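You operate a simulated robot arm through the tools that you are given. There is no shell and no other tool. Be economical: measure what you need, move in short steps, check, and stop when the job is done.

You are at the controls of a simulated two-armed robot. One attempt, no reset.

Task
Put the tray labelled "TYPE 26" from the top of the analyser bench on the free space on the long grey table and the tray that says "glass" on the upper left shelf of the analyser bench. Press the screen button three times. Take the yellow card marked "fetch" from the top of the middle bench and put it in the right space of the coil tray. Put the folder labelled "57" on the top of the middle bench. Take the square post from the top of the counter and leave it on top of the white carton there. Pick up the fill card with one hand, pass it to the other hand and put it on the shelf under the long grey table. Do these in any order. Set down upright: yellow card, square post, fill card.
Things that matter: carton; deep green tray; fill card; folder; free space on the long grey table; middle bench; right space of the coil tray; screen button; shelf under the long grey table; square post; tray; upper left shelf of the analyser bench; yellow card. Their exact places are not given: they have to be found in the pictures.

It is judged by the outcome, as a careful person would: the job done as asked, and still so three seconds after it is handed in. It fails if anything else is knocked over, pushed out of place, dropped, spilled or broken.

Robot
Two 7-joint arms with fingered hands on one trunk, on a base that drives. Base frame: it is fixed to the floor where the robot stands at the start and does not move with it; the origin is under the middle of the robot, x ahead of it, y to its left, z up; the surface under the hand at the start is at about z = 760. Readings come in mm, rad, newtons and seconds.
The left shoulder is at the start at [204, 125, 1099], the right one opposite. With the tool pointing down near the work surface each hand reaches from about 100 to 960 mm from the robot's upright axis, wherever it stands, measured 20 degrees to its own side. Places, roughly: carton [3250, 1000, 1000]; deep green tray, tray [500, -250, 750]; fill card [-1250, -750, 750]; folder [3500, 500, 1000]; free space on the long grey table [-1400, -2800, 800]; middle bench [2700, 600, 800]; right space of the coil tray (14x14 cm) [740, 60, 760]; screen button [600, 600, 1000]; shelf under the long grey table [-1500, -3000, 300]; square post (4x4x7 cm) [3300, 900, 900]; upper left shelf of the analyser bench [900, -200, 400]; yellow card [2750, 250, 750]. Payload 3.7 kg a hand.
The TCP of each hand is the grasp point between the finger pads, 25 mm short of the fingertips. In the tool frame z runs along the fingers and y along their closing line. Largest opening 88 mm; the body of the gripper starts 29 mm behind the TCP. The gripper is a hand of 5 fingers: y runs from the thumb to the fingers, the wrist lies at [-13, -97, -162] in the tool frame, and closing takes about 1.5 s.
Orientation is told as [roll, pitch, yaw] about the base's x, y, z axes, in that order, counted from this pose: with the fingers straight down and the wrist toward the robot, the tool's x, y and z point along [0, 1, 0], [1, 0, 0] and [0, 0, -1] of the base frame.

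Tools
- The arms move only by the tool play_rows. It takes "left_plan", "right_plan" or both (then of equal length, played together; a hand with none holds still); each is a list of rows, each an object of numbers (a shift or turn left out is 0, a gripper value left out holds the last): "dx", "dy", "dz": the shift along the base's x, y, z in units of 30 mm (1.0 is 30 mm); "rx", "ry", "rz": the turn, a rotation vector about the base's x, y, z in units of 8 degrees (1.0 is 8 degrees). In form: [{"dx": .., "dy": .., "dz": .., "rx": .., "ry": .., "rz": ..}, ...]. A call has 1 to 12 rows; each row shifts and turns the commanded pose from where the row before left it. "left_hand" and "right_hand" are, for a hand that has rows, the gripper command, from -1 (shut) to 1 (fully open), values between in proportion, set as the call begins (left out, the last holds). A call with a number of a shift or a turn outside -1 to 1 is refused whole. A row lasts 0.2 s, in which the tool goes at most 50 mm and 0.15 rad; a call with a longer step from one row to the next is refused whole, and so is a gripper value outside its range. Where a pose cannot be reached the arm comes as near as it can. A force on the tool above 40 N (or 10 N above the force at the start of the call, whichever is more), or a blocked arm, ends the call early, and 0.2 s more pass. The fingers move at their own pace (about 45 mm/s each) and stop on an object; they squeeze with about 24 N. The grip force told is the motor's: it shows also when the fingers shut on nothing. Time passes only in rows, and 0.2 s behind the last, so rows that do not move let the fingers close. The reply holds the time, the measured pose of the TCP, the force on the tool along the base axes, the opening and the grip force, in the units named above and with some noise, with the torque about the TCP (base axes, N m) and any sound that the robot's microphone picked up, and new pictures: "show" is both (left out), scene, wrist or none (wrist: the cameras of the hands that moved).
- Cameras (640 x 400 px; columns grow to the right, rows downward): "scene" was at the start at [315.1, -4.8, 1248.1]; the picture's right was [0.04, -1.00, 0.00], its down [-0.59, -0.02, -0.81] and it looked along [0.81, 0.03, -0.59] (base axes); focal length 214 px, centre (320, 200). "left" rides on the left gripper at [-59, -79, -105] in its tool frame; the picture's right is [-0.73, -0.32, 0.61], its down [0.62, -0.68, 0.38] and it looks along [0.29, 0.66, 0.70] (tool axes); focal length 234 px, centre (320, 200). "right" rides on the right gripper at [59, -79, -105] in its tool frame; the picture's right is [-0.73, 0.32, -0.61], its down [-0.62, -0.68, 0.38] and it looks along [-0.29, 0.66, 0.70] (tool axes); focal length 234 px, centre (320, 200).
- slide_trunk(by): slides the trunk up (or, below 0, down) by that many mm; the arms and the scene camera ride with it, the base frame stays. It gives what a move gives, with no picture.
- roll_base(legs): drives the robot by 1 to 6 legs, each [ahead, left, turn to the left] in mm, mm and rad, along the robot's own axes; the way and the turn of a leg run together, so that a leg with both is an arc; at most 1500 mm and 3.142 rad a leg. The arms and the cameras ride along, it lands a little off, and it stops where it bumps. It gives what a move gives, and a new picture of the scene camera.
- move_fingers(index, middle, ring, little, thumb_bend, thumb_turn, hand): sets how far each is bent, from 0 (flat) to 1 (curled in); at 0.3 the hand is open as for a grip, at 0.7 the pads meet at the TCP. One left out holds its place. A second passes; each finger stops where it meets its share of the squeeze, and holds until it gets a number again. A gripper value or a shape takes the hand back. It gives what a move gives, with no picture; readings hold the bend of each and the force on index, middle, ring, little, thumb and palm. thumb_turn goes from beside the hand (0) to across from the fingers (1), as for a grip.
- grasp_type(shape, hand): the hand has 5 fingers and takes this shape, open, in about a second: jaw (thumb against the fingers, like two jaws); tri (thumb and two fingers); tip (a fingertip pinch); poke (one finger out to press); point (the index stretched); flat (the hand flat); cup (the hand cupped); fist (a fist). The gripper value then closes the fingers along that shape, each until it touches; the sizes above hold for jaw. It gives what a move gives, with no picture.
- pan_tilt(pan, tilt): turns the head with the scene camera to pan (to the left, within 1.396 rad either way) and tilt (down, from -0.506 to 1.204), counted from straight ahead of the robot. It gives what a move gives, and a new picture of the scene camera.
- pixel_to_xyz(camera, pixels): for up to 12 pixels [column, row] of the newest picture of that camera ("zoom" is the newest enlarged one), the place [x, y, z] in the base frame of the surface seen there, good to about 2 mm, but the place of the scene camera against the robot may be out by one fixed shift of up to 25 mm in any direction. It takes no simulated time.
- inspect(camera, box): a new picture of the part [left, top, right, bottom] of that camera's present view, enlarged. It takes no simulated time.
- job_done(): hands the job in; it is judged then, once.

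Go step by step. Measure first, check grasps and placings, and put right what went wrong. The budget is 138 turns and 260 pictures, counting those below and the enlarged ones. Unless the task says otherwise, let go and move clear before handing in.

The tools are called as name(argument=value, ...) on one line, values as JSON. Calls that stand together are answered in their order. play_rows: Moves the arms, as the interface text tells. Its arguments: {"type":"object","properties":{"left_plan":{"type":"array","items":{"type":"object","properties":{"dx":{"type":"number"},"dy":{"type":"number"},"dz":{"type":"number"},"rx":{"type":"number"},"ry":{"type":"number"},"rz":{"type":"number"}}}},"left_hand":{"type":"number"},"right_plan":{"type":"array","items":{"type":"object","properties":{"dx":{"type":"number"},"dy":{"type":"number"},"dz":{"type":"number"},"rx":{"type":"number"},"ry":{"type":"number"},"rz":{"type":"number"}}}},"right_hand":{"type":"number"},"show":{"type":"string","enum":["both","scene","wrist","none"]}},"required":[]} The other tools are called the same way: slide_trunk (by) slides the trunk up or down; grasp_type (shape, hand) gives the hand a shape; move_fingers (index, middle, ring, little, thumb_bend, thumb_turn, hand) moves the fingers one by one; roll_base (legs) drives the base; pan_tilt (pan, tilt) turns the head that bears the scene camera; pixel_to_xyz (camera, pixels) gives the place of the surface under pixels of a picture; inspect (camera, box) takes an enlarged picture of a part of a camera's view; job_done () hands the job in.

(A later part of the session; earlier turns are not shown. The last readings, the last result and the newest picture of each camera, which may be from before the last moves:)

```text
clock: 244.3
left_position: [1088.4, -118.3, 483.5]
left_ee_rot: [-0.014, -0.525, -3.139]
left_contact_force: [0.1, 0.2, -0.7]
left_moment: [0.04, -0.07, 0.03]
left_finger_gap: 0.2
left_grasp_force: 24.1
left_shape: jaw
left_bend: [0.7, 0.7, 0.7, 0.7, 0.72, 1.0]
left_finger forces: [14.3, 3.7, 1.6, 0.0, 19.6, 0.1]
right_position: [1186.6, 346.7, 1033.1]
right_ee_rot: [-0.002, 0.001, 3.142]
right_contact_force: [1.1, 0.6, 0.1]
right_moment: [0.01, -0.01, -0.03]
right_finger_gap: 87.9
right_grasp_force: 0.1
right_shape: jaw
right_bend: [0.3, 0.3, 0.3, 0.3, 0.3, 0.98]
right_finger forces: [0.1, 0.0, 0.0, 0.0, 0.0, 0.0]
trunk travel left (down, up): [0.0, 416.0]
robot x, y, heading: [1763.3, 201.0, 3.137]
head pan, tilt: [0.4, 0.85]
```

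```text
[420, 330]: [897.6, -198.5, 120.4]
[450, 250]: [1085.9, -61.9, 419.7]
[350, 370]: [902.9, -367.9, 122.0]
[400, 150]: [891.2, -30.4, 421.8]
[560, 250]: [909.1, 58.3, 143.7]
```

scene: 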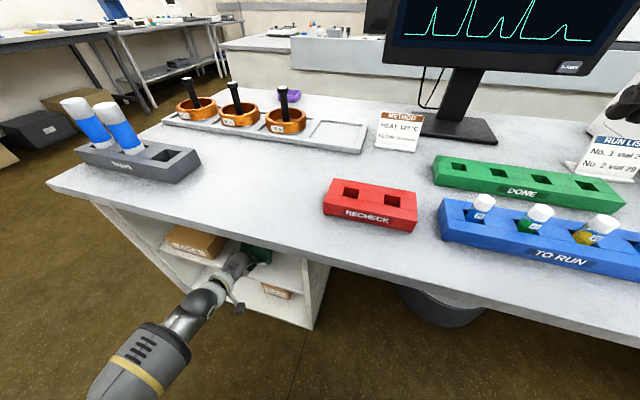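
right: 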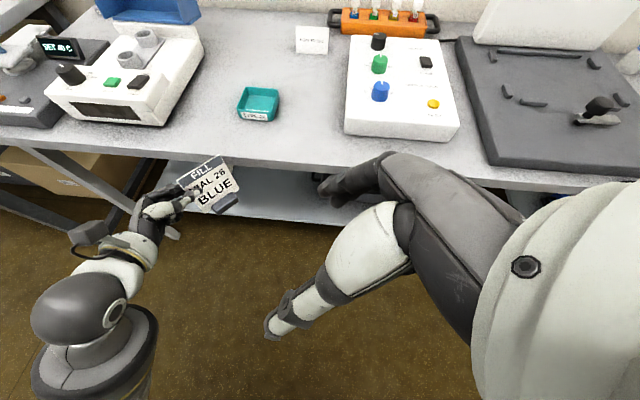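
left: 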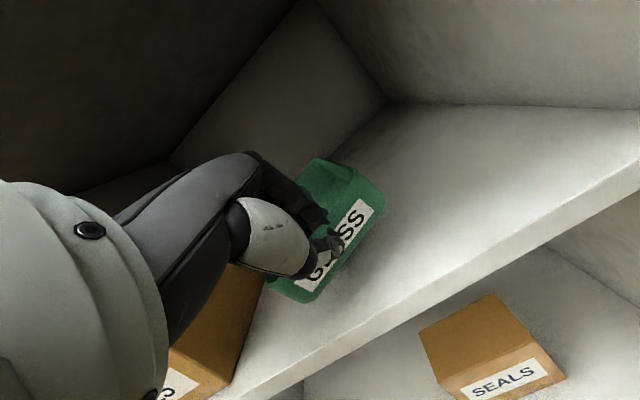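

Tray is inside over the upper shelf (z 421). Shift 24 mm right and 35 mm in, then lower.

play_rows(left_plan=[{"dx": -0.6, "dy": 0.4}, {"dx": -0.6, "dy": 0.4}, {"dz": -0.4}, {"dz": -0.25}, {"dz": -0.1}, {"dz": -0.1}], show="wrist")

```text
clock: 245.7
left_position: [1051.6, -95.7, 459.7]
left_ee_rot: [-0.012, -0.527, -3.141]
left_contact_force: [-0.5, 0.3, 0.5]
left_moment: [-0.07, -0.09, -0.04]
left_finger_gap: 0.0
left_grasp_force: 23.7
left_shape: jaw
left_bend: [0.7, 0.7, 0.7, 0.7, 0.72, 1.0]
left_finger forces: [14.0, 4.2, 1.8, 0.1, 20.0, 0.1]
right_position: [1186.5, 347.0, 1033.5]
right_ee_rot: [-0.002, 0.002, 3.141]
right_contact_force: [-0.1, -0.6, -0.8]
right_moment: [0.01, 0.0, 0.01]
right_finger_gap: 87.9
right_grasp_force: 0.1
right_shape: jaw
right_bend: [0.3, 0.3, 0.3, 0.3, 0.3, 0.98]
right_finger forces: [0.1, 0.0, 0.1, 0.0, 0.1, 0.0]
trunk travel left (down, up): [0.0, 416.0]
robot x, y, heading: [1762.8, 202.9, 3.139]
head pan, tilt: [0.4, 0.85]
```

left: 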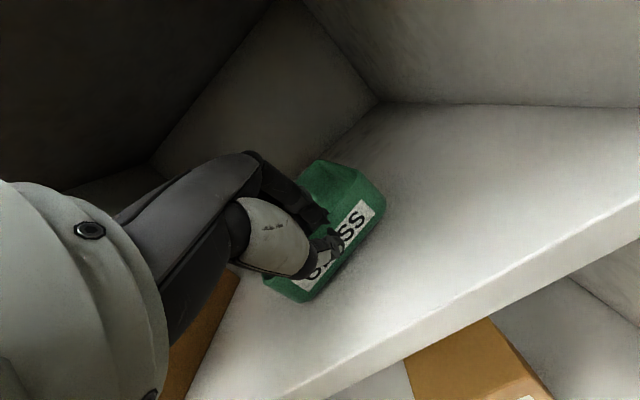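

Just touching. Press 3 mm more and open with a limited finger spread.

play_rows(left_plan=[{"dz": -0.08}, {}], show="none")

move_fingers(hand="left", index=0.45, middle=0.45, ring=0.45, little=0.45, thumb_bend=0.58)

play_rows(left_plan=[{"dx": 0.2, "dz": 0.4}, {"dx": 0.4, "dz": 0.6}, {"dx": 0.8, "dz": 0.4}, {"dx": 1}, {"dx": 1}], show="both")

```text
clock: 246.3
left_position: [1052.4, -95.2, 456.6]
left_ee_rot: [-0.013, -0.524, -3.139]
left_contact_force: [-0.1, 0.9, 1.9]
left_moment: [-0.09, -0.06, 0.01]
left_finger_gap: 0.0
left_grasp_force: 23.8
left_shape: jaw
left_bend: [0.7, 0.7, 0.7, 0.7, 0.72, 1.0]
left_finger forces: [13.9, 4.6, 2.1, 0.1, 20.3, 0.0]
right_position: [1186.8, 346.6, 1032.7]
right_ee_rot: [-0.002, 0.002, 3.14]
right_contact_force: [-1.0, 0.6, 0.0]
right_moment: [-0.01, -0.03, 0.02]
right_finger_gap: 87.8
right_grasp_force: 0.1
right_shape: jaw
right_bend: [0.3, 0.3, 0.3, 0.3, 0.3, 0.98]
right_finger forces: [0.0, 0.0, 0.0, 0.1, 0.0, 0.1]
trunk travel left (down, up): [0.0, 416.0]
robot x, y, heading: [1762.0, 204.1, 3.138]
head pan, tilt: [0.4, 0.85]
```

```text
clock: 247.3
left_position: [1052.3, -95.4, 456.5]
left_ee_rot: [-0.012, -0.524, -3.14]
left_contact_force: [0.6, -0.2, 0.0]
left_moment: [0.01, -0.02, -0.01]
left_finger_gap: 39.0
left_grasp_force: 0.1
left_shape: fingers
left_bend: [0.45, 0.45, 0.45, 0.45, 0.57, 1.0]
left_finger forces: [0.1, 0.1, 0.1, 0.1, 0.0, 0.0]
right_position: [1186.1, 346.6, 1032.9]
right_ee_rot: [-0.002, 0.002, 3.141]
right_contact_force: [0.1, 0.3, 0.6]
right_moment: [0.01, 0.03, 0.03]
right_finger_gap: 87.8
right_grasp_force: 0.0
right_shape: jaw
right_bend: [0.3, 0.3, 0.3, 0.3, 0.3, 0.98]
right_finger forces: [0.0, 0.0, 0.0, 0.0, 0.1, 0.0]
trunk travel left (down, up): [0.0, 416.0]
robot x, y, heading: [1764.2, 200.5, 3.145]
head pan, tilt: [0.4, 0.85]
```

```text
clock: 248.5
left_position: [1155.4, -94.8, 499.9]
left_ee_rot: [-0.013, -0.526, -3.14]
left_contact_force: [0.7, -0.1, -0.7]
left_moment: [0.02, 0.0, -0.02]
left_finger_gap: 38.8
left_grasp_force: 0.0
left_shape: fingers
left_bend: [0.45, 0.45, 0.45, 0.45, 0.57, 1.0]
left_finger forces: [0.1, 0.0, 0.0, 0.1, 0.0, 0.1]
right_position: [1187.3, 346.7, 1035.5]
right_ee_rot: [-0.002, 0.003, 3.139]
right_contact_force: [0.2, -0.2, 0.4]
right_moment: [-0.02, -0.03, 0.0]
right_finger_gap: 87.8
right_grasp_force: 0.1
right_shape: jaw
right_bend: [0.3, 0.3, 0.3, 0.3, 0.3, 0.98]
right_finger forces: [0.0, 0.0, 0.1, 0.0, 0.0, 0.0]
trunk travel left (down, up): [0.0, 416.0]
robot x, y, heading: [1765.1, 199.8, 3.141]
head pan, tilt: [0.4, 0.85]
```

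scene: 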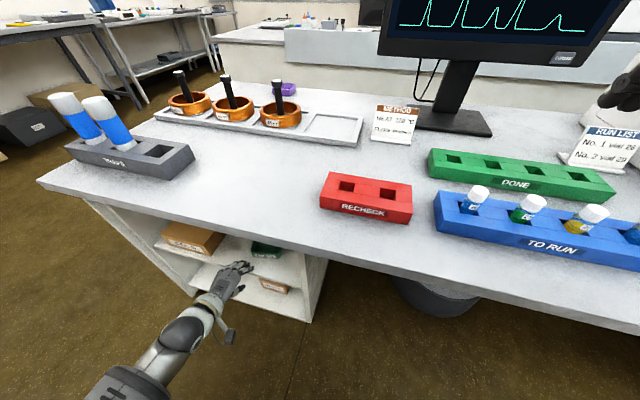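
left: 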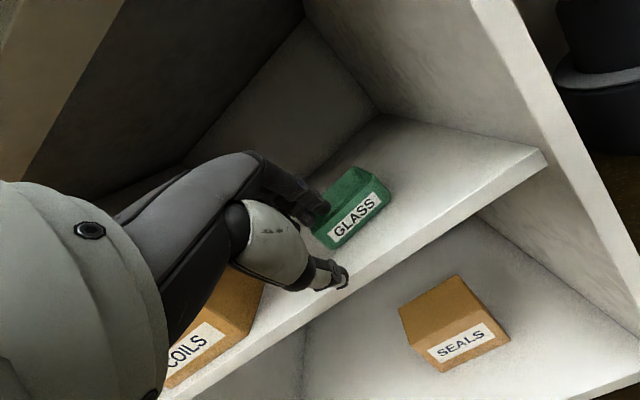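

GLASS tray stands on the upper left shelf. Back away, raise the arm, and look at the monitor for the button.

roll_base(legs=[[-180, 0, 0]])

play_rows(left_plan=[{"dz": 1}, {"dz": 1}, {"dz": 1}, {"dz": 1}, {"dz": 1, "ry": -0.7}, {"dz": 1, "ry": -0.7}, {"dz": 1, "ry": -0.8}, {"dz": 1, "ry": -0.8}, {"dz": 1, "ry": -0.76}, {"dz": 1}], left_hand=1, show="none")

slide_trunk(by=125)

pan_tilt(pan=-0.3, tilt=0.4)

```text
clock: 250.0
left_position: [1333.6, -93.5, 498.2]
left_ee_rot: [-0.013, -0.524, 3.141]
left_contact_force: [0.3, 0.1, -0.3]
left_moment: [0.01, -0.04, 0.01]
left_finger_gap: 38.8
left_grasp_force: 0.1
left_shape: fingers
left_bend: [0.45, 0.45, 0.45, 0.45, 0.57, 1.0]
left_finger forces: [0.1, 0.1, 0.0, 0.0, 0.0, 0.0]
right_position: [1365.0, 348.3, 1033.7]
right_ee_rot: [-0.001, 0.002, 3.138]
right_contact_force: [-0.3, 0.8, 0.3]
right_moment: [0.0, 0.02, 0.01]
right_finger_gap: 87.7
right_grasp_force: 0.1
right_shape: jaw
right_bend: [0.3, 0.3, 0.3, 0.3, 0.3, 0.98]
right_finger forces: [0.1, 0.1, 0.1, 0.0, 0.1, 0.0]
trunk travel left (down, up): [0.0, 416.0]
robot x, y, heading: [1941.6, 198.2, 3.134]
head pan, tilt: [0.4, 0.85]
```

scene: 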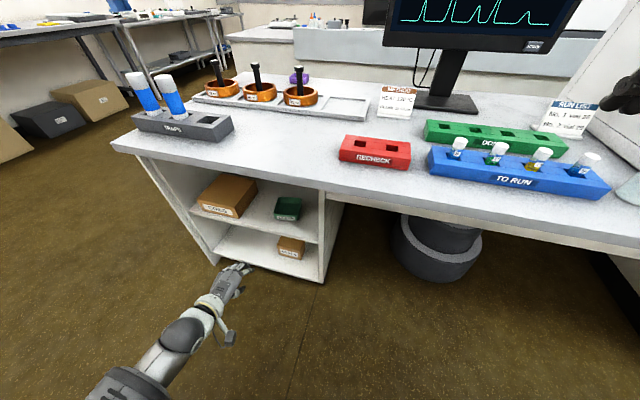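

```text
clock: 252.1
left_position: [1333.4, -94.9, 782.5]
left_ee_rot: [-0.012, 0.009, -3.14]
left_contact_force: [-0.2, -0.5, -0.5]
left_moment: [0.01, 0.03, -0.02]
left_finger_gap: 87.8
left_grasp_force: 0.1
left_shape: jaw
left_bend: [0.3, 0.3, 0.3, 0.3, 0.3, 0.98]
left_finger forces: [0.0, 0.1, 0.1, 0.1, 0.1, 0.0]
left hand out of reach, approached as far as the arm can: row 8
right_position: [1363.4, 346.5, 1035.4]
right_ee_rot: [0.005, 0.001, 3.133]
right_contact_force: [0.0, 0.1, 0.2]
right_moment: [0.03, 0.02, -0.01]
right_finger_gap: 87.6
right_grasp_force: 0.1
right_shape: jaw
right_bend: [0.3, 0.3, 0.3, 0.3, 0.3, 0.98]
right_finger forces: [0.1, 0.1, 0.1, 0.0, 0.0, 0.0]
trunk travel left (down, up): [0.0, 416.0]
robot x, y, heading: [1942.1, 201.5, 3.136]
head pan, tilt: [0.4, 0.85]
stopped in row 10 (right hand): the force on the tool passed its limit at 42 N (the readings are from after the stop); the commanded pose is now the measured one
```

```text
clock: 253.7
left_position: [1331.6, -94.1, 907.1]
left_ee_rot: [-0.011, 0.005, 3.141]
left_contact_force: [-0.2, -0.4, 0.4]
left_moment: [-0.01, 0.01, 0.0]
left_finger_gap: 87.6
left_grasp_force: 0.1
left_shape: jaw
left_bend: [0.3, 0.3, 0.3, 0.3, 0.3, 0.98]
left_finger forces: [0.1, 0.1, 0.0, 0.0, 0.1, 0.0]
right_position: [1362.3, 347.4, 1159.1]
right_ee_rot: [0.005, 0.0, 3.132]
right_contact_force: [-0.3, 0.1, 0.3]
right_moment: [0.02, 0.02, 0.0]
right_finger_gap: 87.8
right_grasp_force: 0.1
right_shape: jaw
right_bend: [0.3, 0.3, 0.3, 0.3, 0.3, 0.98]
right_finger forces: [0.0, 0.0, 0.0, 0.0, 0.0, 0.0]
trunk travel left (down, up): [-125.0, 290.0]
robot x, y, heading: [1941.1, 196.6, 3.138]
head pan, tilt: [0.4, 0.85]
```

```text
clock: 254.7
left_position: [1332.0, -95.2, 908.3]
left_ee_rot: [-0.012, 0.003, -3.14]
left_contact_force: [-0.1, 0.4, -0.1]
left_moment: [0.01, -0.02, -0.02]
left_finger_gap: 87.6
left_grasp_force: 0.1
left_shape: jaw
left_bend: [0.3, 0.3, 0.3, 0.3, 0.3, 0.98]
left_finger forces: [0.0, 0.0, 0.0, 0.0, 0.0, 0.0]
right_position: [1364.0, 347.2, 1160.0]
right_ee_rot: [0.005, 0.001, 3.132]
right_contact_force: [-1.1, 0.4, -0.2]
right_moment: [0.0, -0.01, 0.01]
right_finger_gap: 87.7
right_grasp_force: 0.1
right_shape: jaw
right_bend: [0.3, 0.3, 0.3, 0.3, 0.3, 0.98]
right_finger forces: [0.0, 0.1, 0.1, 0.0, 0.0, 0.0]
trunk travel left (down, up): [-125.0, 290.0]
robot x, y, heading: [1942.5, 198.1, 3.137]
head pan, tilt: [-0.3, 0.4]
```

scene: 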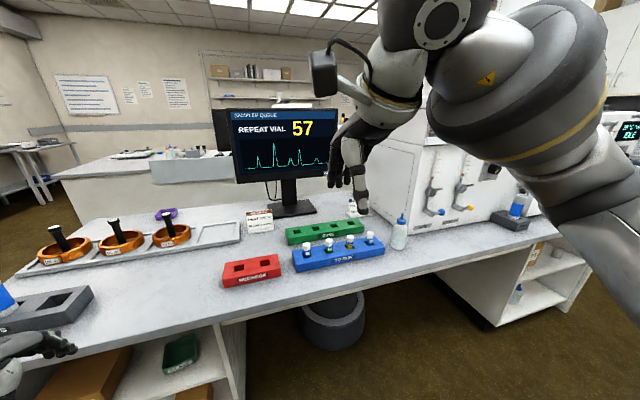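

The monitor shows "REPEAT VIAL 57"; my right hand hides its lower right bezel. Zoom there.

inspect(camera="scene", box=[210, 90, 370, 220])

play_rows(right_plan=[{"dy": 0.9}, {"dy": 0.9}, {"dy": 0.9}, {"dy": 0.9}, {"dy": 0.9}, {"dy": 0.9}], show="scene")

inspect(camera="scene", box=[220, 90, 380, 220])

```text
3.08 times, centred on (290, 155) of scene
```

zoom: 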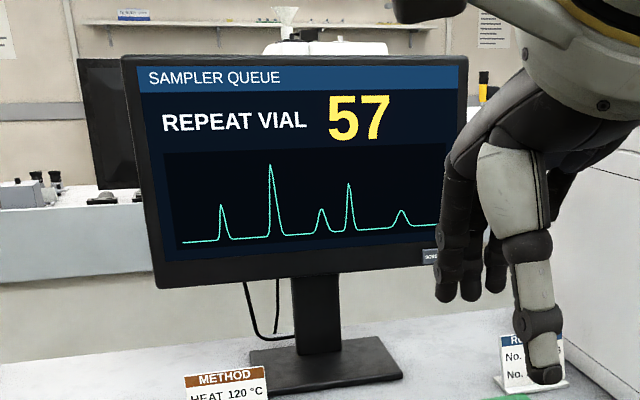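

```text
clock: 256.1
left_position: [1333.4, -94.4, 908.9]
left_ee_rot: [-0.012, 0.005, -3.142]
left_contact_force: [-0.8, -0.3, -0.2]
left_moment: [0.05, 0.01, 0.01]
left_finger_gap: 87.6
left_grasp_force: 0.0
left_shape: jaw
left_bend: [0.3, 0.3, 0.3, 0.3, 0.3, 0.98]
left_finger forces: [0.0, 0.0, 0.0, 0.1, 0.1, 0.0]
right_position: [1365.2, 510.7, 1160.7]
right_ee_rot: [0.004, -0.001, 3.134]
right_contact_force: [0.2, 0.1, -0.1]
right_moment: [-0.02, 0.0, -0.04]
right_finger_gap: 87.6
right_grasp_force: 0.0
right_shape: jaw
right_bend: [0.3, 0.3, 0.3, 0.3, 0.3, 0.98]
right_finger forces: [0.0, 0.1, 0.1, 0.1, 0.1, 0.0]
trunk travel left (down, up): [-125.0, 290.0]
robot x, y, heading: [1943.1, 205.6, 3.138]
head pan, tilt: [-0.3, 0.4]
```

scene: 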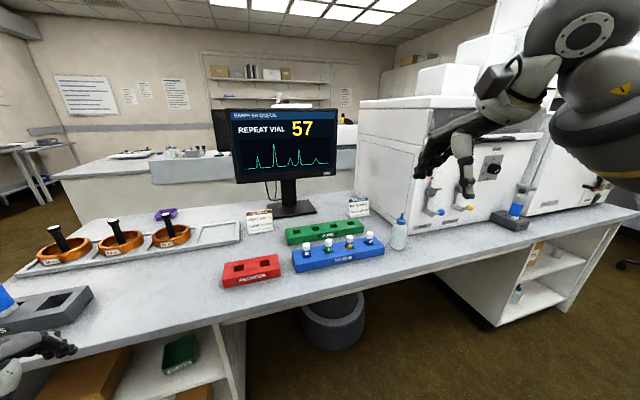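

```text
3.08 times, centred on (300, 155) of scene
```

zoom: 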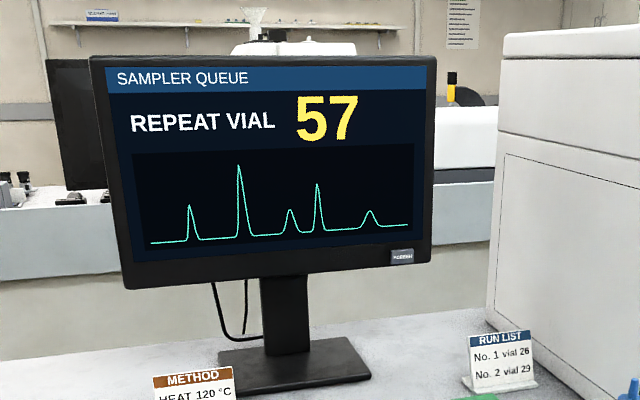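

The button labelled "SCREEN" is at zoom (402,257). Measure it and its surroundings.

pixel_to_xyz(camera="zoom", pixels=[[402, 257], [392, 257], [412, 257], [402, 251], [402, 263], [378, 262], [425, 258], [130, 275], [425, 80], [100, 75], [330, 365], [500, 375]])

pixel_to_xyz(camera="scene", pixels=[[320, 232], [360, 240], [398, 235], [360, 205], [240, 235], [405, 180], [60, 240], [210, 233], [195, 225], [242, 222], [335, 255], [437, 244]])

```text
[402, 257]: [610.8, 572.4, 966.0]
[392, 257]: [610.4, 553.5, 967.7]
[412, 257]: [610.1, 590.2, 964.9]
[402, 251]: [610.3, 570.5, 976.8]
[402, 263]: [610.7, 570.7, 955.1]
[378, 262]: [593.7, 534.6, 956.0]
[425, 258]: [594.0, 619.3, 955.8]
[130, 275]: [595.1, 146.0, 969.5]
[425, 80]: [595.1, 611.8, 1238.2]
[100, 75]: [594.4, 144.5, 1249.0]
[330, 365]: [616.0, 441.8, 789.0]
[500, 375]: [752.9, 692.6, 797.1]
```

```text
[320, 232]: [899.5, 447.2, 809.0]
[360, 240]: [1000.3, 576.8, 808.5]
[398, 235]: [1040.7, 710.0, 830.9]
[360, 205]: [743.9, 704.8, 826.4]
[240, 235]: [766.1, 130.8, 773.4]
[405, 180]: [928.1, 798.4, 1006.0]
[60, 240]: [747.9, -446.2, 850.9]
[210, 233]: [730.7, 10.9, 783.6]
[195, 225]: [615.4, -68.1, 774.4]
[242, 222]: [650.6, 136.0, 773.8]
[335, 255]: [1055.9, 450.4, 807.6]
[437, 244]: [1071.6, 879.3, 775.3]
```

Button centre ≈(611,572,953), 40×25 mm, protruding 16 mm from the bezel. Move in front of it and shape the right hand to poke.

grasp_type(hand="right", shape="poke")

roll_base(legs=[[0, -190, 0], [360, 0, 0]])

play_rows(right_plan=[{"ry": 0.94}, {"ry": 0.94}, {"ry": 0.94}, {"ry": 0.94}, {"ry": 0.94}, {"ry": 0.9}, {"dz": -0.9, "dx": -0.3}, {"dz": -0.9, "dx": -0.3}])

```text
clock: 257.0
left_position: [1332.4, -94.8, 909.4]
left_ee_rot: [-0.012, 0.008, -3.143]
left_contact_force: [-0.3, -0.8, -0.7]
left_moment: [-0.03, -0.02, 0.02]
left_finger_gap: 87.8
left_grasp_force: 0.0
left_shape: jaw
left_bend: [0.3, 0.3, 0.3, 0.3, 0.3, 0.98]
left_finger forces: [0.1, 0.1, 0.0, 0.1, 0.1, 0.0]
right_position: [1364.0, 510.8, 1160.3]
right_ee_rot: [0.005, -0.001, 3.133]
right_contact_force: [0.2, 0.2, -0.7]
right_moment: [-0.01, 0.0, 0.02]
right_finger_gap: 0.1
right_grasp_force: 0.2
right_shape: poke
right_bend: [0.7, 0.7, 0.99, 0.99, 1.0, 1.0]
right_finger forces: [0.0, 0.0, 0.0, 0.1, 0.0, 0.0]
trunk travel left (down, up): [-125.0, 290.0]
robot x, y, heading: [1943.1, 201.3, 3.141]
head pan, tilt: [-0.3, 0.4]
```

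```text
clock: 261.3
left_position: [975.2, 95.3, 908.8]
left_ee_rot: [-0.012, 0.005, -3.136]
left_contact_force: [0.4, -0.1, -0.9]
left_moment: [0.04, 0.01, -0.03]
left_finger_gap: 87.4
left_grasp_force: 0.1
left_shape: jaw
left_bend: [0.3, 0.3, 0.3, 0.3, 0.3, 0.98]
left_finger forces: [0.1, 0.1, 0.0, 0.1, 0.0, 0.0]
right_position: [1005.0, 701.9, 1160.4]
right_ee_rot: [0.006, 0.001, 3.138]
right_contact_force: [0.7, 0.1, 0.3]
right_moment: [-0.01, 0.0, 0.03]
right_finger_gap: 0.0
right_grasp_force: 0.0
right_shape: poke
right_bend: [0.7, 0.7, 0.99, 0.99, 1.0, 1.0]
right_finger forces: [0.1, 0.1, 0.0, 0.1, 0.1, 0.1]
trunk travel left (down, up): [-125.0, 290.0]
robot x, y, heading: [1587.0, 397.2, -3.138]
head pan, tilt: [-0.3, 0.4]
```

scene: 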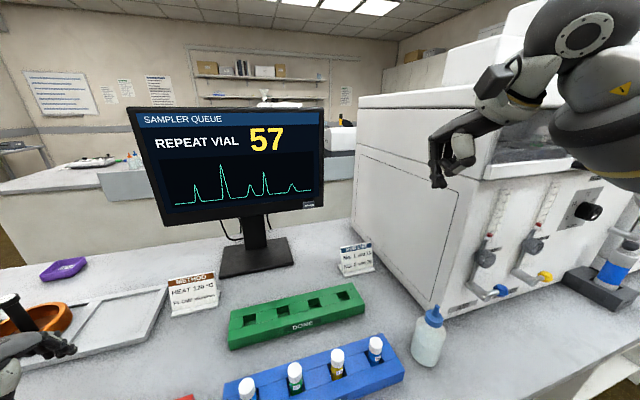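

```text
clock: 263.1
left_position: [976.0, 96.1, 908.6]
left_ee_rot: [-0.011, 0.006, -3.138]
left_contact_force: [0.7, -0.4, -0.5]
left_moment: [0.02, 0.0, 0.0]
left_finger_gap: 87.8
left_grasp_force: 0.0
left_shape: jaw
left_bend: [0.3, 0.3, 0.3, 0.3, 0.3, 0.98]
left_finger forces: [0.0, 0.0, 0.1, 0.0, 0.0, 0.0]
right_position: [982.3, 704.7, 1108.9]
right_ee_rot: [0.013, -0.782, 3.134]
right_contact_force: [-0.6, 0.7, -0.7]
right_moment: [0.02, -0.02, -0.03]
right_finger_gap: 0.0
right_grasp_force: 0.2
right_shape: poke
right_bend: [0.7, 0.7, 0.99, 0.99, 1.0, 1.0]
right_finger forces: [0.1, 0.0, 0.0, 0.1, 0.0, 0.0]
right hand out of reach, approached as far as the arm can: row 7
trunk travel left (down, up): [-125.0, 290.0]
robot x, y, heading: [1583.2, 392.4, -3.142]
head pan, tilt: [-0.3, 0.4]
```

scene: 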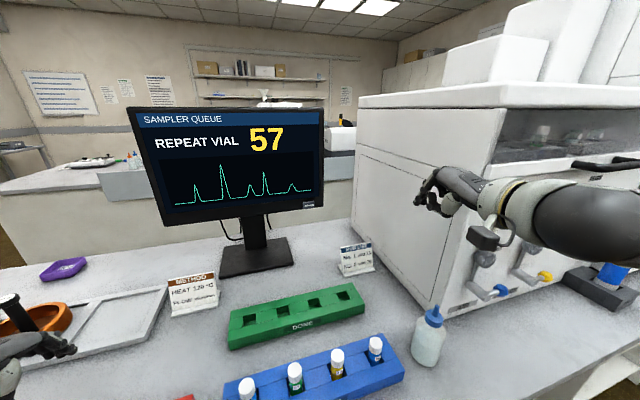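
right: 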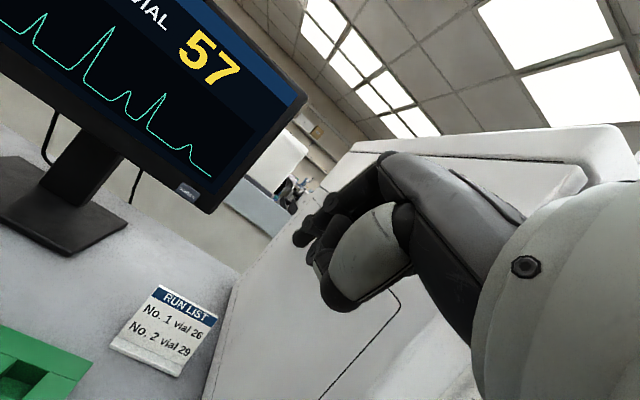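

Measure the button precisely from the right wrist camera at (187,192).

inspect(camera="right", box=[140, 150, 380, 320])

pixel_to_xyz(camera="right", pixels=[[188, 191], [184, 189], [193, 194], [210, 207], [300, 238], [316, 270], [325, 205]])

```text
2.35 times, centred on (260, 235) of right
```

zoom: 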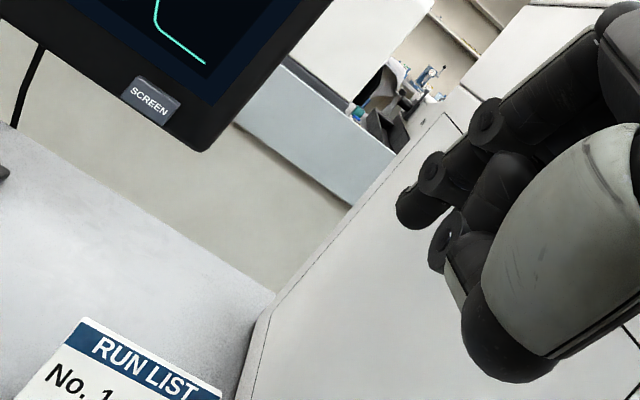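

```text
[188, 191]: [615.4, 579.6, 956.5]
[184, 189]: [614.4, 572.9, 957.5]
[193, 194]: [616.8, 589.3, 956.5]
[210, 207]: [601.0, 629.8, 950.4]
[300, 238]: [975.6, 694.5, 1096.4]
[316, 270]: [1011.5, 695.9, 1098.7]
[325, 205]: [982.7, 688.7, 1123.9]
```

Button at (615,580,956). Move the fingertip to 50 mm in front of it.

play_rows(right_plan=[{"dx": -1, "dy": -0.41, "dz": -0.45}, {"dx": -1, "dy": -0.41, "dz": -0.45}, {"dx": -1, "dy": -0.41, "dz": -0.45}, {"dx": -1, "dy": -0.41, "dz": -0.45}, {"dx": -1, "dy": -0.41, "dz": -0.45}, {"dx": -1, "dy": -0.41, "dz": -0.45}, {"dx": -1, "dy": -0.41, "dz": -0.45}, {"dx": -1, "dy": -0.41, "dz": -0.45}, {"dx": -1, "dy": -0.41, "dz": -0.45}, {"dx": -0.8, "dy": -0.41, "dz": -0.45}])

inspect(camera="right", box=[180, 120, 380, 320])

```text
clock: 265.3
left_position: [976.5, 95.5, 908.6]
left_ee_rot: [-0.012, 0.005, -3.137]
left_contact_force: [0.1, -0.1, -0.2]
left_moment: [0.0, 0.01, 0.03]
left_finger_gap: 87.3
left_grasp_force: 0.1
left_shape: jaw
left_bend: [0.3, 0.3, 0.3, 0.3, 0.3, 0.98]
left_finger forces: [0.0, 0.0, 0.1, 0.0, 0.0, 0.0]
right_position: [830.7, 663.5, 1018.8]
right_ee_rot: [0.011, -0.781, 3.136]
right_contact_force: [0.9, 0.7, 0.3]
right_moment: [0.05, 0.04, 0.0]
right_finger_gap: 0.0
right_grasp_force: 0.1
right_shape: poke
right_bend: [0.7, 0.7, 0.99, 0.99, 1.0, 1.0]
right_finger forces: [0.0, 0.1, 0.1, 0.0, 0.1, 0.0]
right hand out of reach, approached as far as the arm can: row 5, 6, 7, 8, 9, 10
trunk travel left (down, up): [-125.0, 290.0]
robot x, y, heading: [1583.1, 393.3, -3.139]
head pan, tilt: [-0.3, 0.4]
```

scene: 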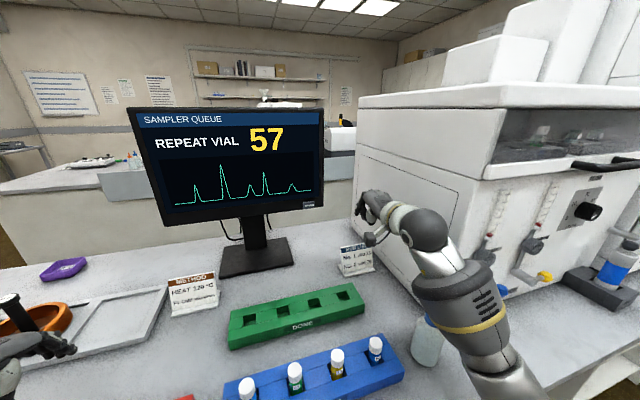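
right: 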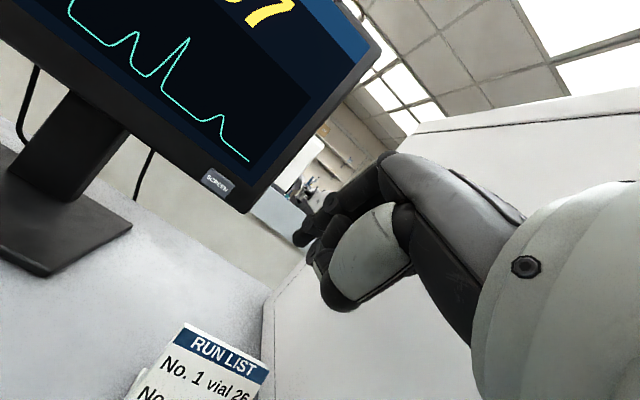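

```text
2.00 times, centred on (280, 220) of right
```

zoom: 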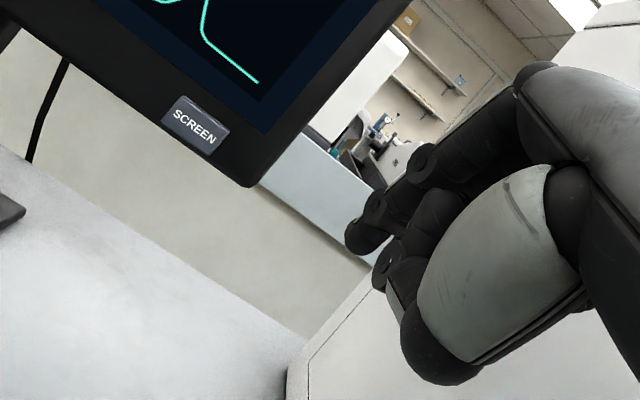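

Tilted 45° the arm runs out of reach. I'll drive 100 mm closer and use a lesser tilt (~28°).

roll_base(legs=[[95, 0, 0]])

play_rows(right_plan=[{"ry": -0.7}, {"ry": -0.7}, {"ry": -0.7}, {"dx": -0.3, "dy": -0.5, "dz": -0.3}, {"dx": -0.3, "dy": -0.5, "dz": -0.3}, {"dx": -0.3, "dy": -0.5, "dz": -0.2}, {"dx": -0.2, "dy": -0.5, "dz": -0.2}, {"dy": -0.5}, {"dy": -0.2}])

inspect(camera="right", box=[180, 120, 380, 320])

```text
clock: 266.4
left_position: [880.0, 96.9, 909.4]
left_ee_rot: [-0.012, 0.006, -3.139]
left_contact_force: [0.3, -0.4, 0.2]
left_moment: [0.01, -0.01, 0.0]
left_finger_gap: 87.7
left_grasp_force: 0.1
left_shape: jaw
left_bend: [0.3, 0.3, 0.3, 0.3, 0.3, 0.98]
left_finger forces: [0.1, 0.1, 0.0, 0.1, 0.1, 0.0]
right_position: [736.7, 666.0, 1019.3]
right_ee_rot: [0.013, -0.781, 3.135]
right_contact_force: [0.0, 0.6, -1.0]
right_moment: [-0.01, -0.02, 0.03]
right_finger_gap: 0.4
right_grasp_force: 0.0
right_shape: poke
right_bend: [0.7, 0.7, 0.99, 0.99, 1.0, 1.0]
right_finger forces: [0.1, 0.0, 0.1, 0.0, 0.0, 0.0]
trunk travel left (down, up): [-125.0, 290.0]
robot x, y, heading: [1492.4, 393.4, 3.137]
head pan, tilt: [-0.3, 0.4]
```

scene: 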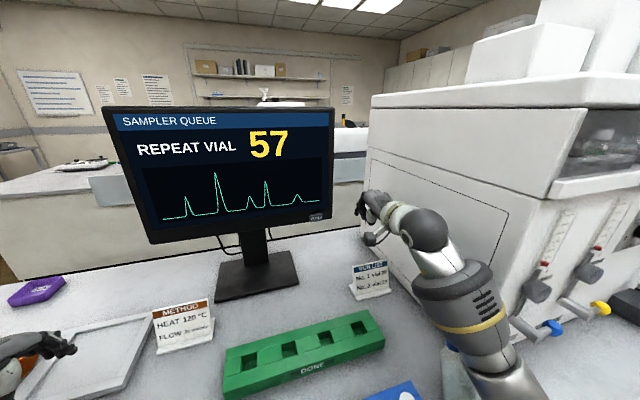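

```text
clock: 268.4
left_position: [878.8, 97.2, 909.0]
left_ee_rot: [-0.013, 0.002, -3.14]
left_contact_force: [0.7, 0.5, -0.2]
left_moment: [-0.04, -0.01, -0.01]
left_finger_gap: 87.3
left_grasp_force: 0.1
left_shape: jaw
left_bend: [0.3, 0.3, 0.3, 0.3, 0.3, 0.98]
left_finger forces: [0.1, 0.0, 0.1, 0.0, 0.1, 0.0]
right_position: [704.2, 583.6, 989.7]
right_ee_rot: [0.01, -0.485, 3.136]
right_contact_force: [-0.4, -0.1, 0.3]
right_moment: [-0.02, -0.04, -0.02]
right_finger_gap: 0.1
right_grasp_force: 0.1
right_shape: poke
right_bend: [0.7, 0.7, 0.99, 0.99, 1.0, 1.0]
right_finger forces: [0.1, 0.0, 0.0, 0.0, 0.0, 0.0]
trunk travel left (down, up): [-125.0, 290.0]
robot x, y, heading: [1486.4, 394.6, 3.141]
head pan, tilt: [-0.3, 0.4]
```

scene: 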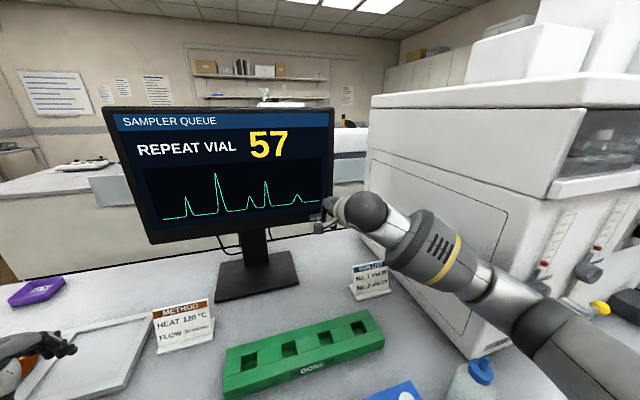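
right: 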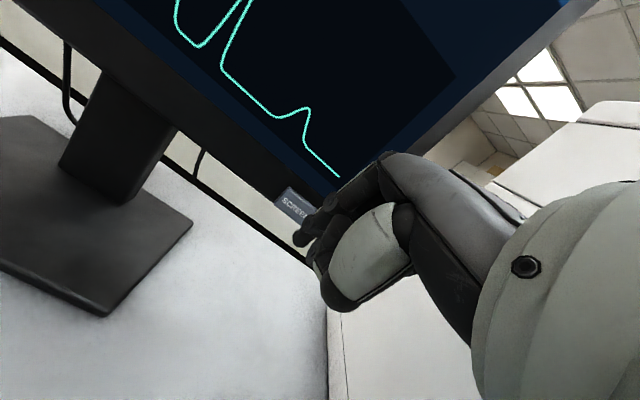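

```text
2.00 times, centred on (280, 220) of right
```

zoom: 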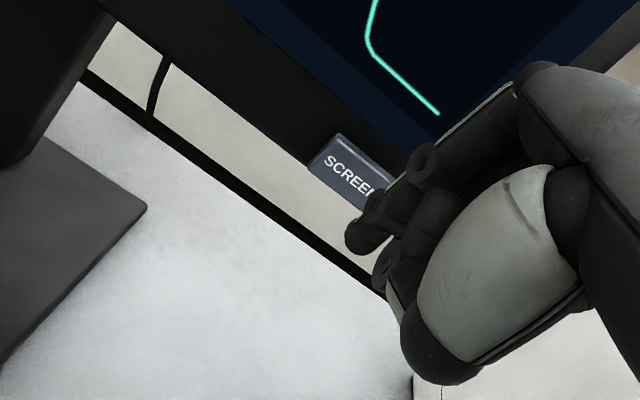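

Check which part of the index finger is foremost by measuring tip, middle joint and knuckle.

pixel_to_xyz(camera="zoom", pixels=[[358, 238], [350, 228], [372, 205], [390, 190], [420, 158], [460, 140], [520, 85], [500, 100], [350, 170], [330, 165], [380, 270]])

```text
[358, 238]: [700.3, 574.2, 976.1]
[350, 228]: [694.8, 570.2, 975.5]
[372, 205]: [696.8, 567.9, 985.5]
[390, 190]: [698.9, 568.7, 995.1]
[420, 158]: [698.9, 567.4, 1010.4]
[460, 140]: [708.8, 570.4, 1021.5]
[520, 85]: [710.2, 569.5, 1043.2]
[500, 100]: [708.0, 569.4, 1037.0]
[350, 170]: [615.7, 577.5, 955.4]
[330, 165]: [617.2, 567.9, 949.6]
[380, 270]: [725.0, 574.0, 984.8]
```

The tip is foremost (x≈690). Lower 15 mm, advance 55 mm, then creep to contact.

play_rows(right_plan=[{"dz": -0.5, "dx": -0.4}, {"dx": -0.7}, {"dx": -0.7}, {}], show="wrist")

inspect(camera="right", box=[200, 120, 380, 300])

pixel_to_xyz(camera="zoom", pixels=[[330, 255], [330, 230], [345, 215]])

```text
clock: 269.4
left_position: [880.2, 97.6, 908.7]
left_ee_rot: [-0.012, 0.005, -3.14]
left_contact_force: [-0.6, 1.4, -0.5]
left_moment: [0.02, 0.02, 0.0]
left_finger_gap: 87.6
left_grasp_force: 0.0
left_shape: jaw
left_bend: [0.3, 0.3, 0.3, 0.3, 0.3, 0.98]
left_finger forces: [0.0, 0.0, 0.0, 0.0, 0.0, 0.0]
right_position: [648.9, 584.2, 973.4]
right_ee_rot: [0.009, -0.487, 3.137]
right_contact_force: [0.4, -0.6, -0.4]
right_moment: [-0.02, -0.01, -0.02]
right_finger_gap: 0.1
right_grasp_force: 0.0
right_shape: poke
right_bend: [0.7, 0.7, 0.99, 0.99, 1.0, 1.0]
right_finger forces: [0.1, 0.0, 0.0, 0.0, 0.0, 0.1]
trunk travel left (down, up): [-125.0, 290.0]
robot x, y, heading: [1488.8, 392.1, 3.142]
head pan, tilt: [-0.3, 0.4]
```

right: 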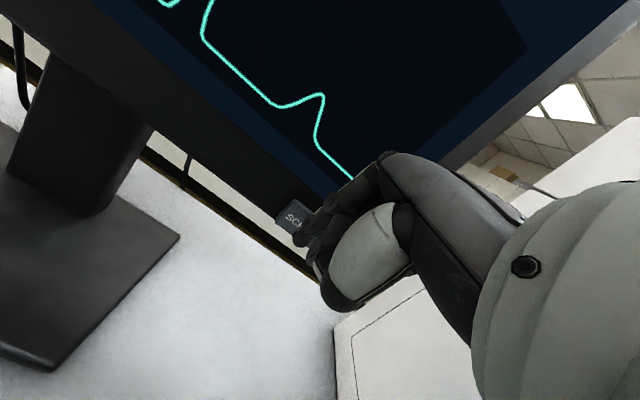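

```text
2.22 times, centred on (290, 210) of right
```

zoom: 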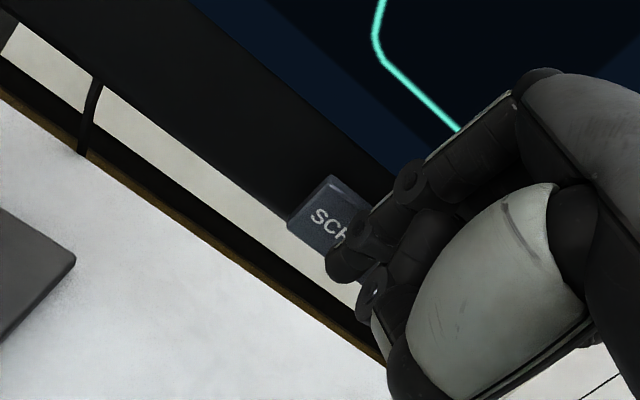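

```text
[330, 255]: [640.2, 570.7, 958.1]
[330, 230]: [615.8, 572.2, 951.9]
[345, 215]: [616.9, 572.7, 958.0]
```

Tip is ~15 mm from the button and centred. Creep forward.

play_rows(right_plan=[{"dx": -0.15}, {"dx": -0.15}, {"dx": -0.1}, {"dx": -0.1}], show="none")

play_rows(right_plan=[{"dx": -0.1}, {"dx": -0.1}], show="wrist")

```text
clock: 270.4
left_position: [885.1, 98.8, 912.2]
left_ee_rot: [-0.014, 0.001, -3.142]
left_contact_force: [0.1, -1.0, 0.3]
left_moment: [-0.02, -0.02, 0.01]
left_finger_gap: 87.6
left_grasp_force: 0.0
left_shape: jaw
left_bend: [0.3, 0.3, 0.3, 0.3, 0.3, 0.98]
left_finger forces: [0.0, 0.1, 0.1, 0.1, 0.0, 0.0]
right_position: [640.5, 586.2, 975.6]
right_ee_rot: [0.01, -0.486, 3.134]
right_contact_force: [0.4, 0.1, 0.6]
right_moment: [-0.01, 0.01, 0.0]
right_finger_gap: 0.0
right_grasp_force: 0.1
right_shape: poke
right_bend: [0.7, 0.7, 0.99, 0.99, 1.0, 1.0]
right_finger forces: [0.0, 0.1, 0.1, 0.0, 0.1, 0.1]
trunk travel left (down, up): [-125.0, 290.0]
robot x, y, heading: [1492.3, 392.4, 3.139]
head pan, tilt: [-0.3, 0.4]
```

```text
clock: 271.0
left_position: [887.0, 99.3, 914.7]
left_ee_rot: [-0.011, -0.004, -3.141]
left_contact_force: [0.0, -0.4, -0.4]
left_moment: [-0.03, 0.02, 0.04]
left_finger_gap: 87.4
left_grasp_force: 0.2
left_shape: jaw
left_bend: [0.3, 0.3, 0.3, 0.3, 0.3, 0.98]
left_finger forces: [0.0, 0.0, 0.0, 0.1, 0.0, 0.0]
right_position: [637.5, 588.8, 973.9]
right_ee_rot: [0.013, -0.485, 3.13]
right_contact_force: [0.1, 0.2, -0.8]
right_moment: [-0.01, 0.0, -0.02]
right_finger_gap: 0.0
right_grasp_force: 0.0
right_shape: poke
right_bend: [0.7, 0.7, 0.99, 0.99, 1.0, 1.0]
right_finger forces: [0.1, 0.0, 0.0, 0.0, 0.0, 0.0]
trunk travel left (down, up): [-125.0, 290.0]
robot x, y, heading: [1491.7, 395.4, 3.139]
head pan, tilt: [-0.3, 0.4]
```

right: 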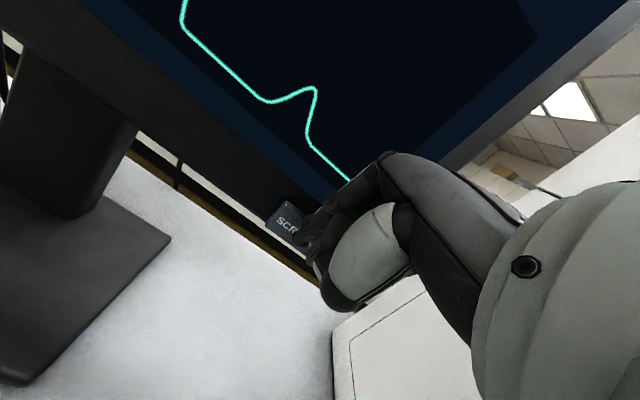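

Both hands drift although the tip isn't touching — the arm may be leaning on something. Look at the scene before going on.

pan_tilt(pan=-0.4, tilt=0.9)

```text
clock: 271.9
left_position: [886.6, 99.3, 915.0]
left_ee_rot: [-0.011, -0.002, -3.142]
left_contact_force: [-0.1, -0.7, 0.6]
left_moment: [0.02, 0.04, -0.01]
left_finger_gap: 87.6
left_grasp_force: 0.0
left_shape: jaw
left_bend: [0.3, 0.3, 0.3, 0.3, 0.3, 0.98]
left_finger forces: [0.1, 0.1, 0.0, 0.0, 0.2, 0.1]
right_position: [638.8, 588.7, 975.1]
right_ee_rot: [0.012, -0.485, 3.131]
right_contact_force: [-0.6, -0.2, -1.3]
right_moment: [0.02, 0.03, -0.01]
right_finger_gap: 0.0
right_grasp_force: 0.1
right_shape: poke
right_bend: [0.7, 0.7, 0.99, 0.99, 1.0, 1.0]
right_finger forces: [0.1, 0.0, 0.0, 0.0, 0.0, 0.0]
trunk travel left (down, up): [-125.0, 290.0]
robot x, y, heading: [1490.7, 393.7, 3.138]
head pan, tilt: [-0.4, 0.901]
```

scene: 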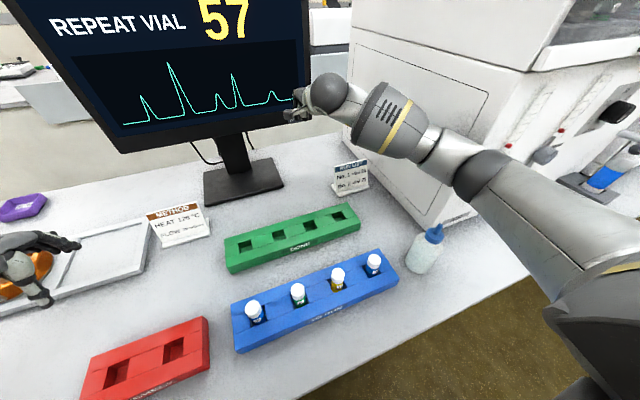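

My right elbow is leaning towards the white machine's front. Retract the hand, raise the left hand, and shift the robot 120 mm to its left.

play_rows(right_plan=[{"dx": 0.6}, {"dx": 0.7}, {"dx": 0.7}], left_plan=[{"dz": 0.9}, {"dz": 0.9}, {"dz": 0.9}], show="none")

roll_base(legs=[[0, 130, 0]])

play_rows(right_plan=[{"dy": 0.8}, {"dy": 0.8}, {"dy": 0.8}, {"dy": 0.8}, {"dy": 0.9}, {}])

```text
clock: 272.7
left_position: [881.2, 87.8, 988.3]
left_ee_rot: [-0.02, 0.003, -3.137]
left_contact_force: [1.0, -0.1, -0.2]
left_moment: [-0.01, -0.01, 0.03]
left_finger_gap: 87.7
left_grasp_force: 0.1
left_shape: jaw
left_bend: [0.3, 0.3, 0.3, 0.3, 0.3, 0.98]
left_finger forces: [0.0, 0.0, 0.0, 0.0, 0.0, 0.0]
right_position: [691.1, 573.5, 979.6]
right_ee_rot: [0.007, -0.491, -3.138]
right_contact_force: [-0.3, 0.5, 0.6]
right_moment: [0.02, 0.02, 0.02]
right_finger_gap: 0.0
right_grasp_force: 0.0
right_shape: poke
right_bend: [0.7, 0.7, 0.99, 0.99, 1.0, 1.0]
right_finger forces: [0.0, 0.0, 0.0, 0.0, 0.1, 0.1]
trunk travel left (down, up): [-125.0, 290.0]
robot x, y, heading: [1491.6, 393.6, -3.138]
head pan, tilt: [-0.4, 0.901]
```

```text
clock: 274.5
left_position: [880.5, -29.4, 989.7]
left_ee_rot: [-0.014, 0.005, 3.14]
left_contact_force: [-0.2, -0.3, 0.4]
left_moment: [0.01, -0.03, 0.02]
left_finger_gap: 87.9
left_grasp_force: 0.1
left_shape: jaw
left_bend: [0.3, 0.3, 0.3, 0.3, 0.3, 0.98]
left_finger forces: [0.0, 0.1, 0.0, 0.0, 0.0, 0.0]
right_position: [690.2, 461.1, 975.0]
right_ee_rot: [0.011, -0.487, 3.132]
right_contact_force: [0.7, -0.1, -0.4]
right_moment: [-0.01, 0.0, 0.0]
right_finger_gap: 0.0
right_grasp_force: 0.1
right_shape: poke
right_bend: [0.7, 0.7, 0.99, 0.99, 1.0, 1.0]
right_finger forces: [0.1, 0.1, 0.0, 0.0, 0.1, 0.0]
trunk travel left (down, up): [-125.0, 290.0]
robot x, y, heading: [1487.8, 264.4, 3.138]
head pan, tilt: [-0.4, 0.901]
```

scene: 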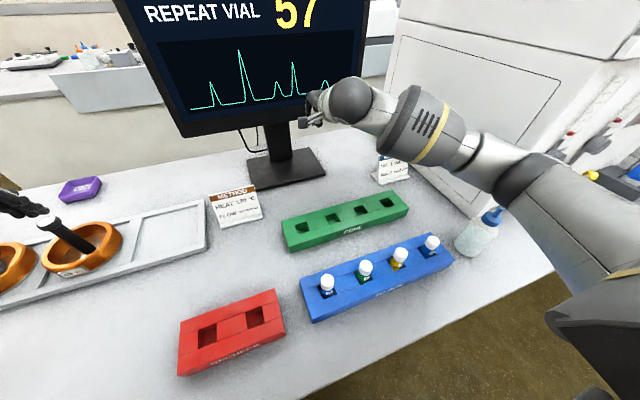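

```text
clock: 275.9
left_position: [879.3, -28.8, 988.2]
left_ee_rot: [-0.014, 0.005, 3.141]
left_contact_force: [0.0, 0.1, 0.4]
left_moment: [0.01, 0.0, 0.01]
left_finger_gap: 87.7
left_grasp_force: 0.1
left_shape: jaw
left_bend: [0.3, 0.3, 0.3, 0.3, 0.3, 0.98]
left_finger forces: [0.1, 0.0, 0.0, 0.0, 0.0, 0.0]
right_position: [689.9, 583.2, 974.6]
right_ee_rot: [0.01, -0.486, 3.132]
right_contact_force: [0.2, 0.4, -1.0]
right_moment: [0.01, 0.01, 0.0]
right_finger_gap: 0.0
right_grasp_force: 0.1
right_shape: poke
right_bend: [0.7, 0.7, 0.99, 0.99, 1.0, 1.0]
right_finger forces: [0.1, 0.1, 0.1, 0.0, 0.0, 0.0]
trunk travel left (down, up): [-125.0, 290.0]
robot x, y, heading: [1490.7, 268.5, 3.14]
head pan, tilt: [-0.4, 0.901]
```

scene: 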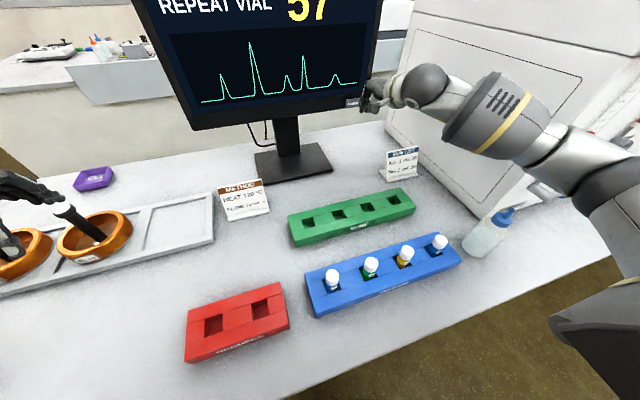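
right: 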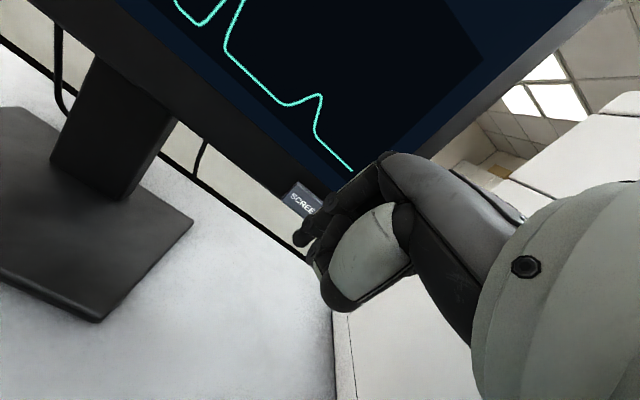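

Measure the elbow against the machine's front face.

pixel_to_xyz(camera="scene", pixels=[[560, 170], [600, 150], [545, 140], [590, 120], [470, 190], [600, 70], [480, 215], [620, 190], [610, 20], [520, 180]])

inspect(camera="scene", box=[400, 0, 640, 300])

```text
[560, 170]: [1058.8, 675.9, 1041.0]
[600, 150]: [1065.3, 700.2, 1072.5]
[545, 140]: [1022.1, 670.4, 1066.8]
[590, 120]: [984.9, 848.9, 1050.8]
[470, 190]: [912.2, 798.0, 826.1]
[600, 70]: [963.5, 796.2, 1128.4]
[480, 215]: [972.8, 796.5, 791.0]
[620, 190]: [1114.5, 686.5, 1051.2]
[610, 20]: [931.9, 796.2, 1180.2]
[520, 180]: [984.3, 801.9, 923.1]
```

```text
1.33 times, centred on (520, 150) of scene
```

zoom: 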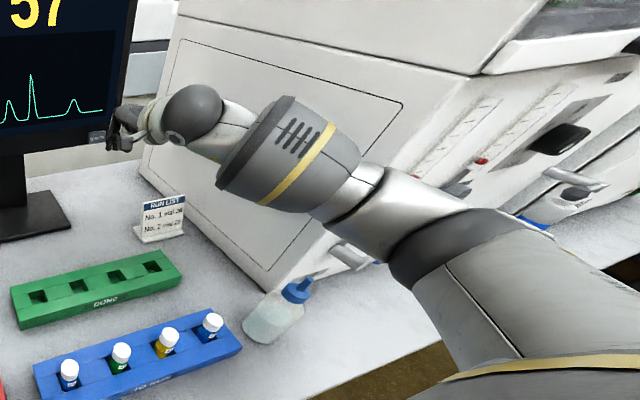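

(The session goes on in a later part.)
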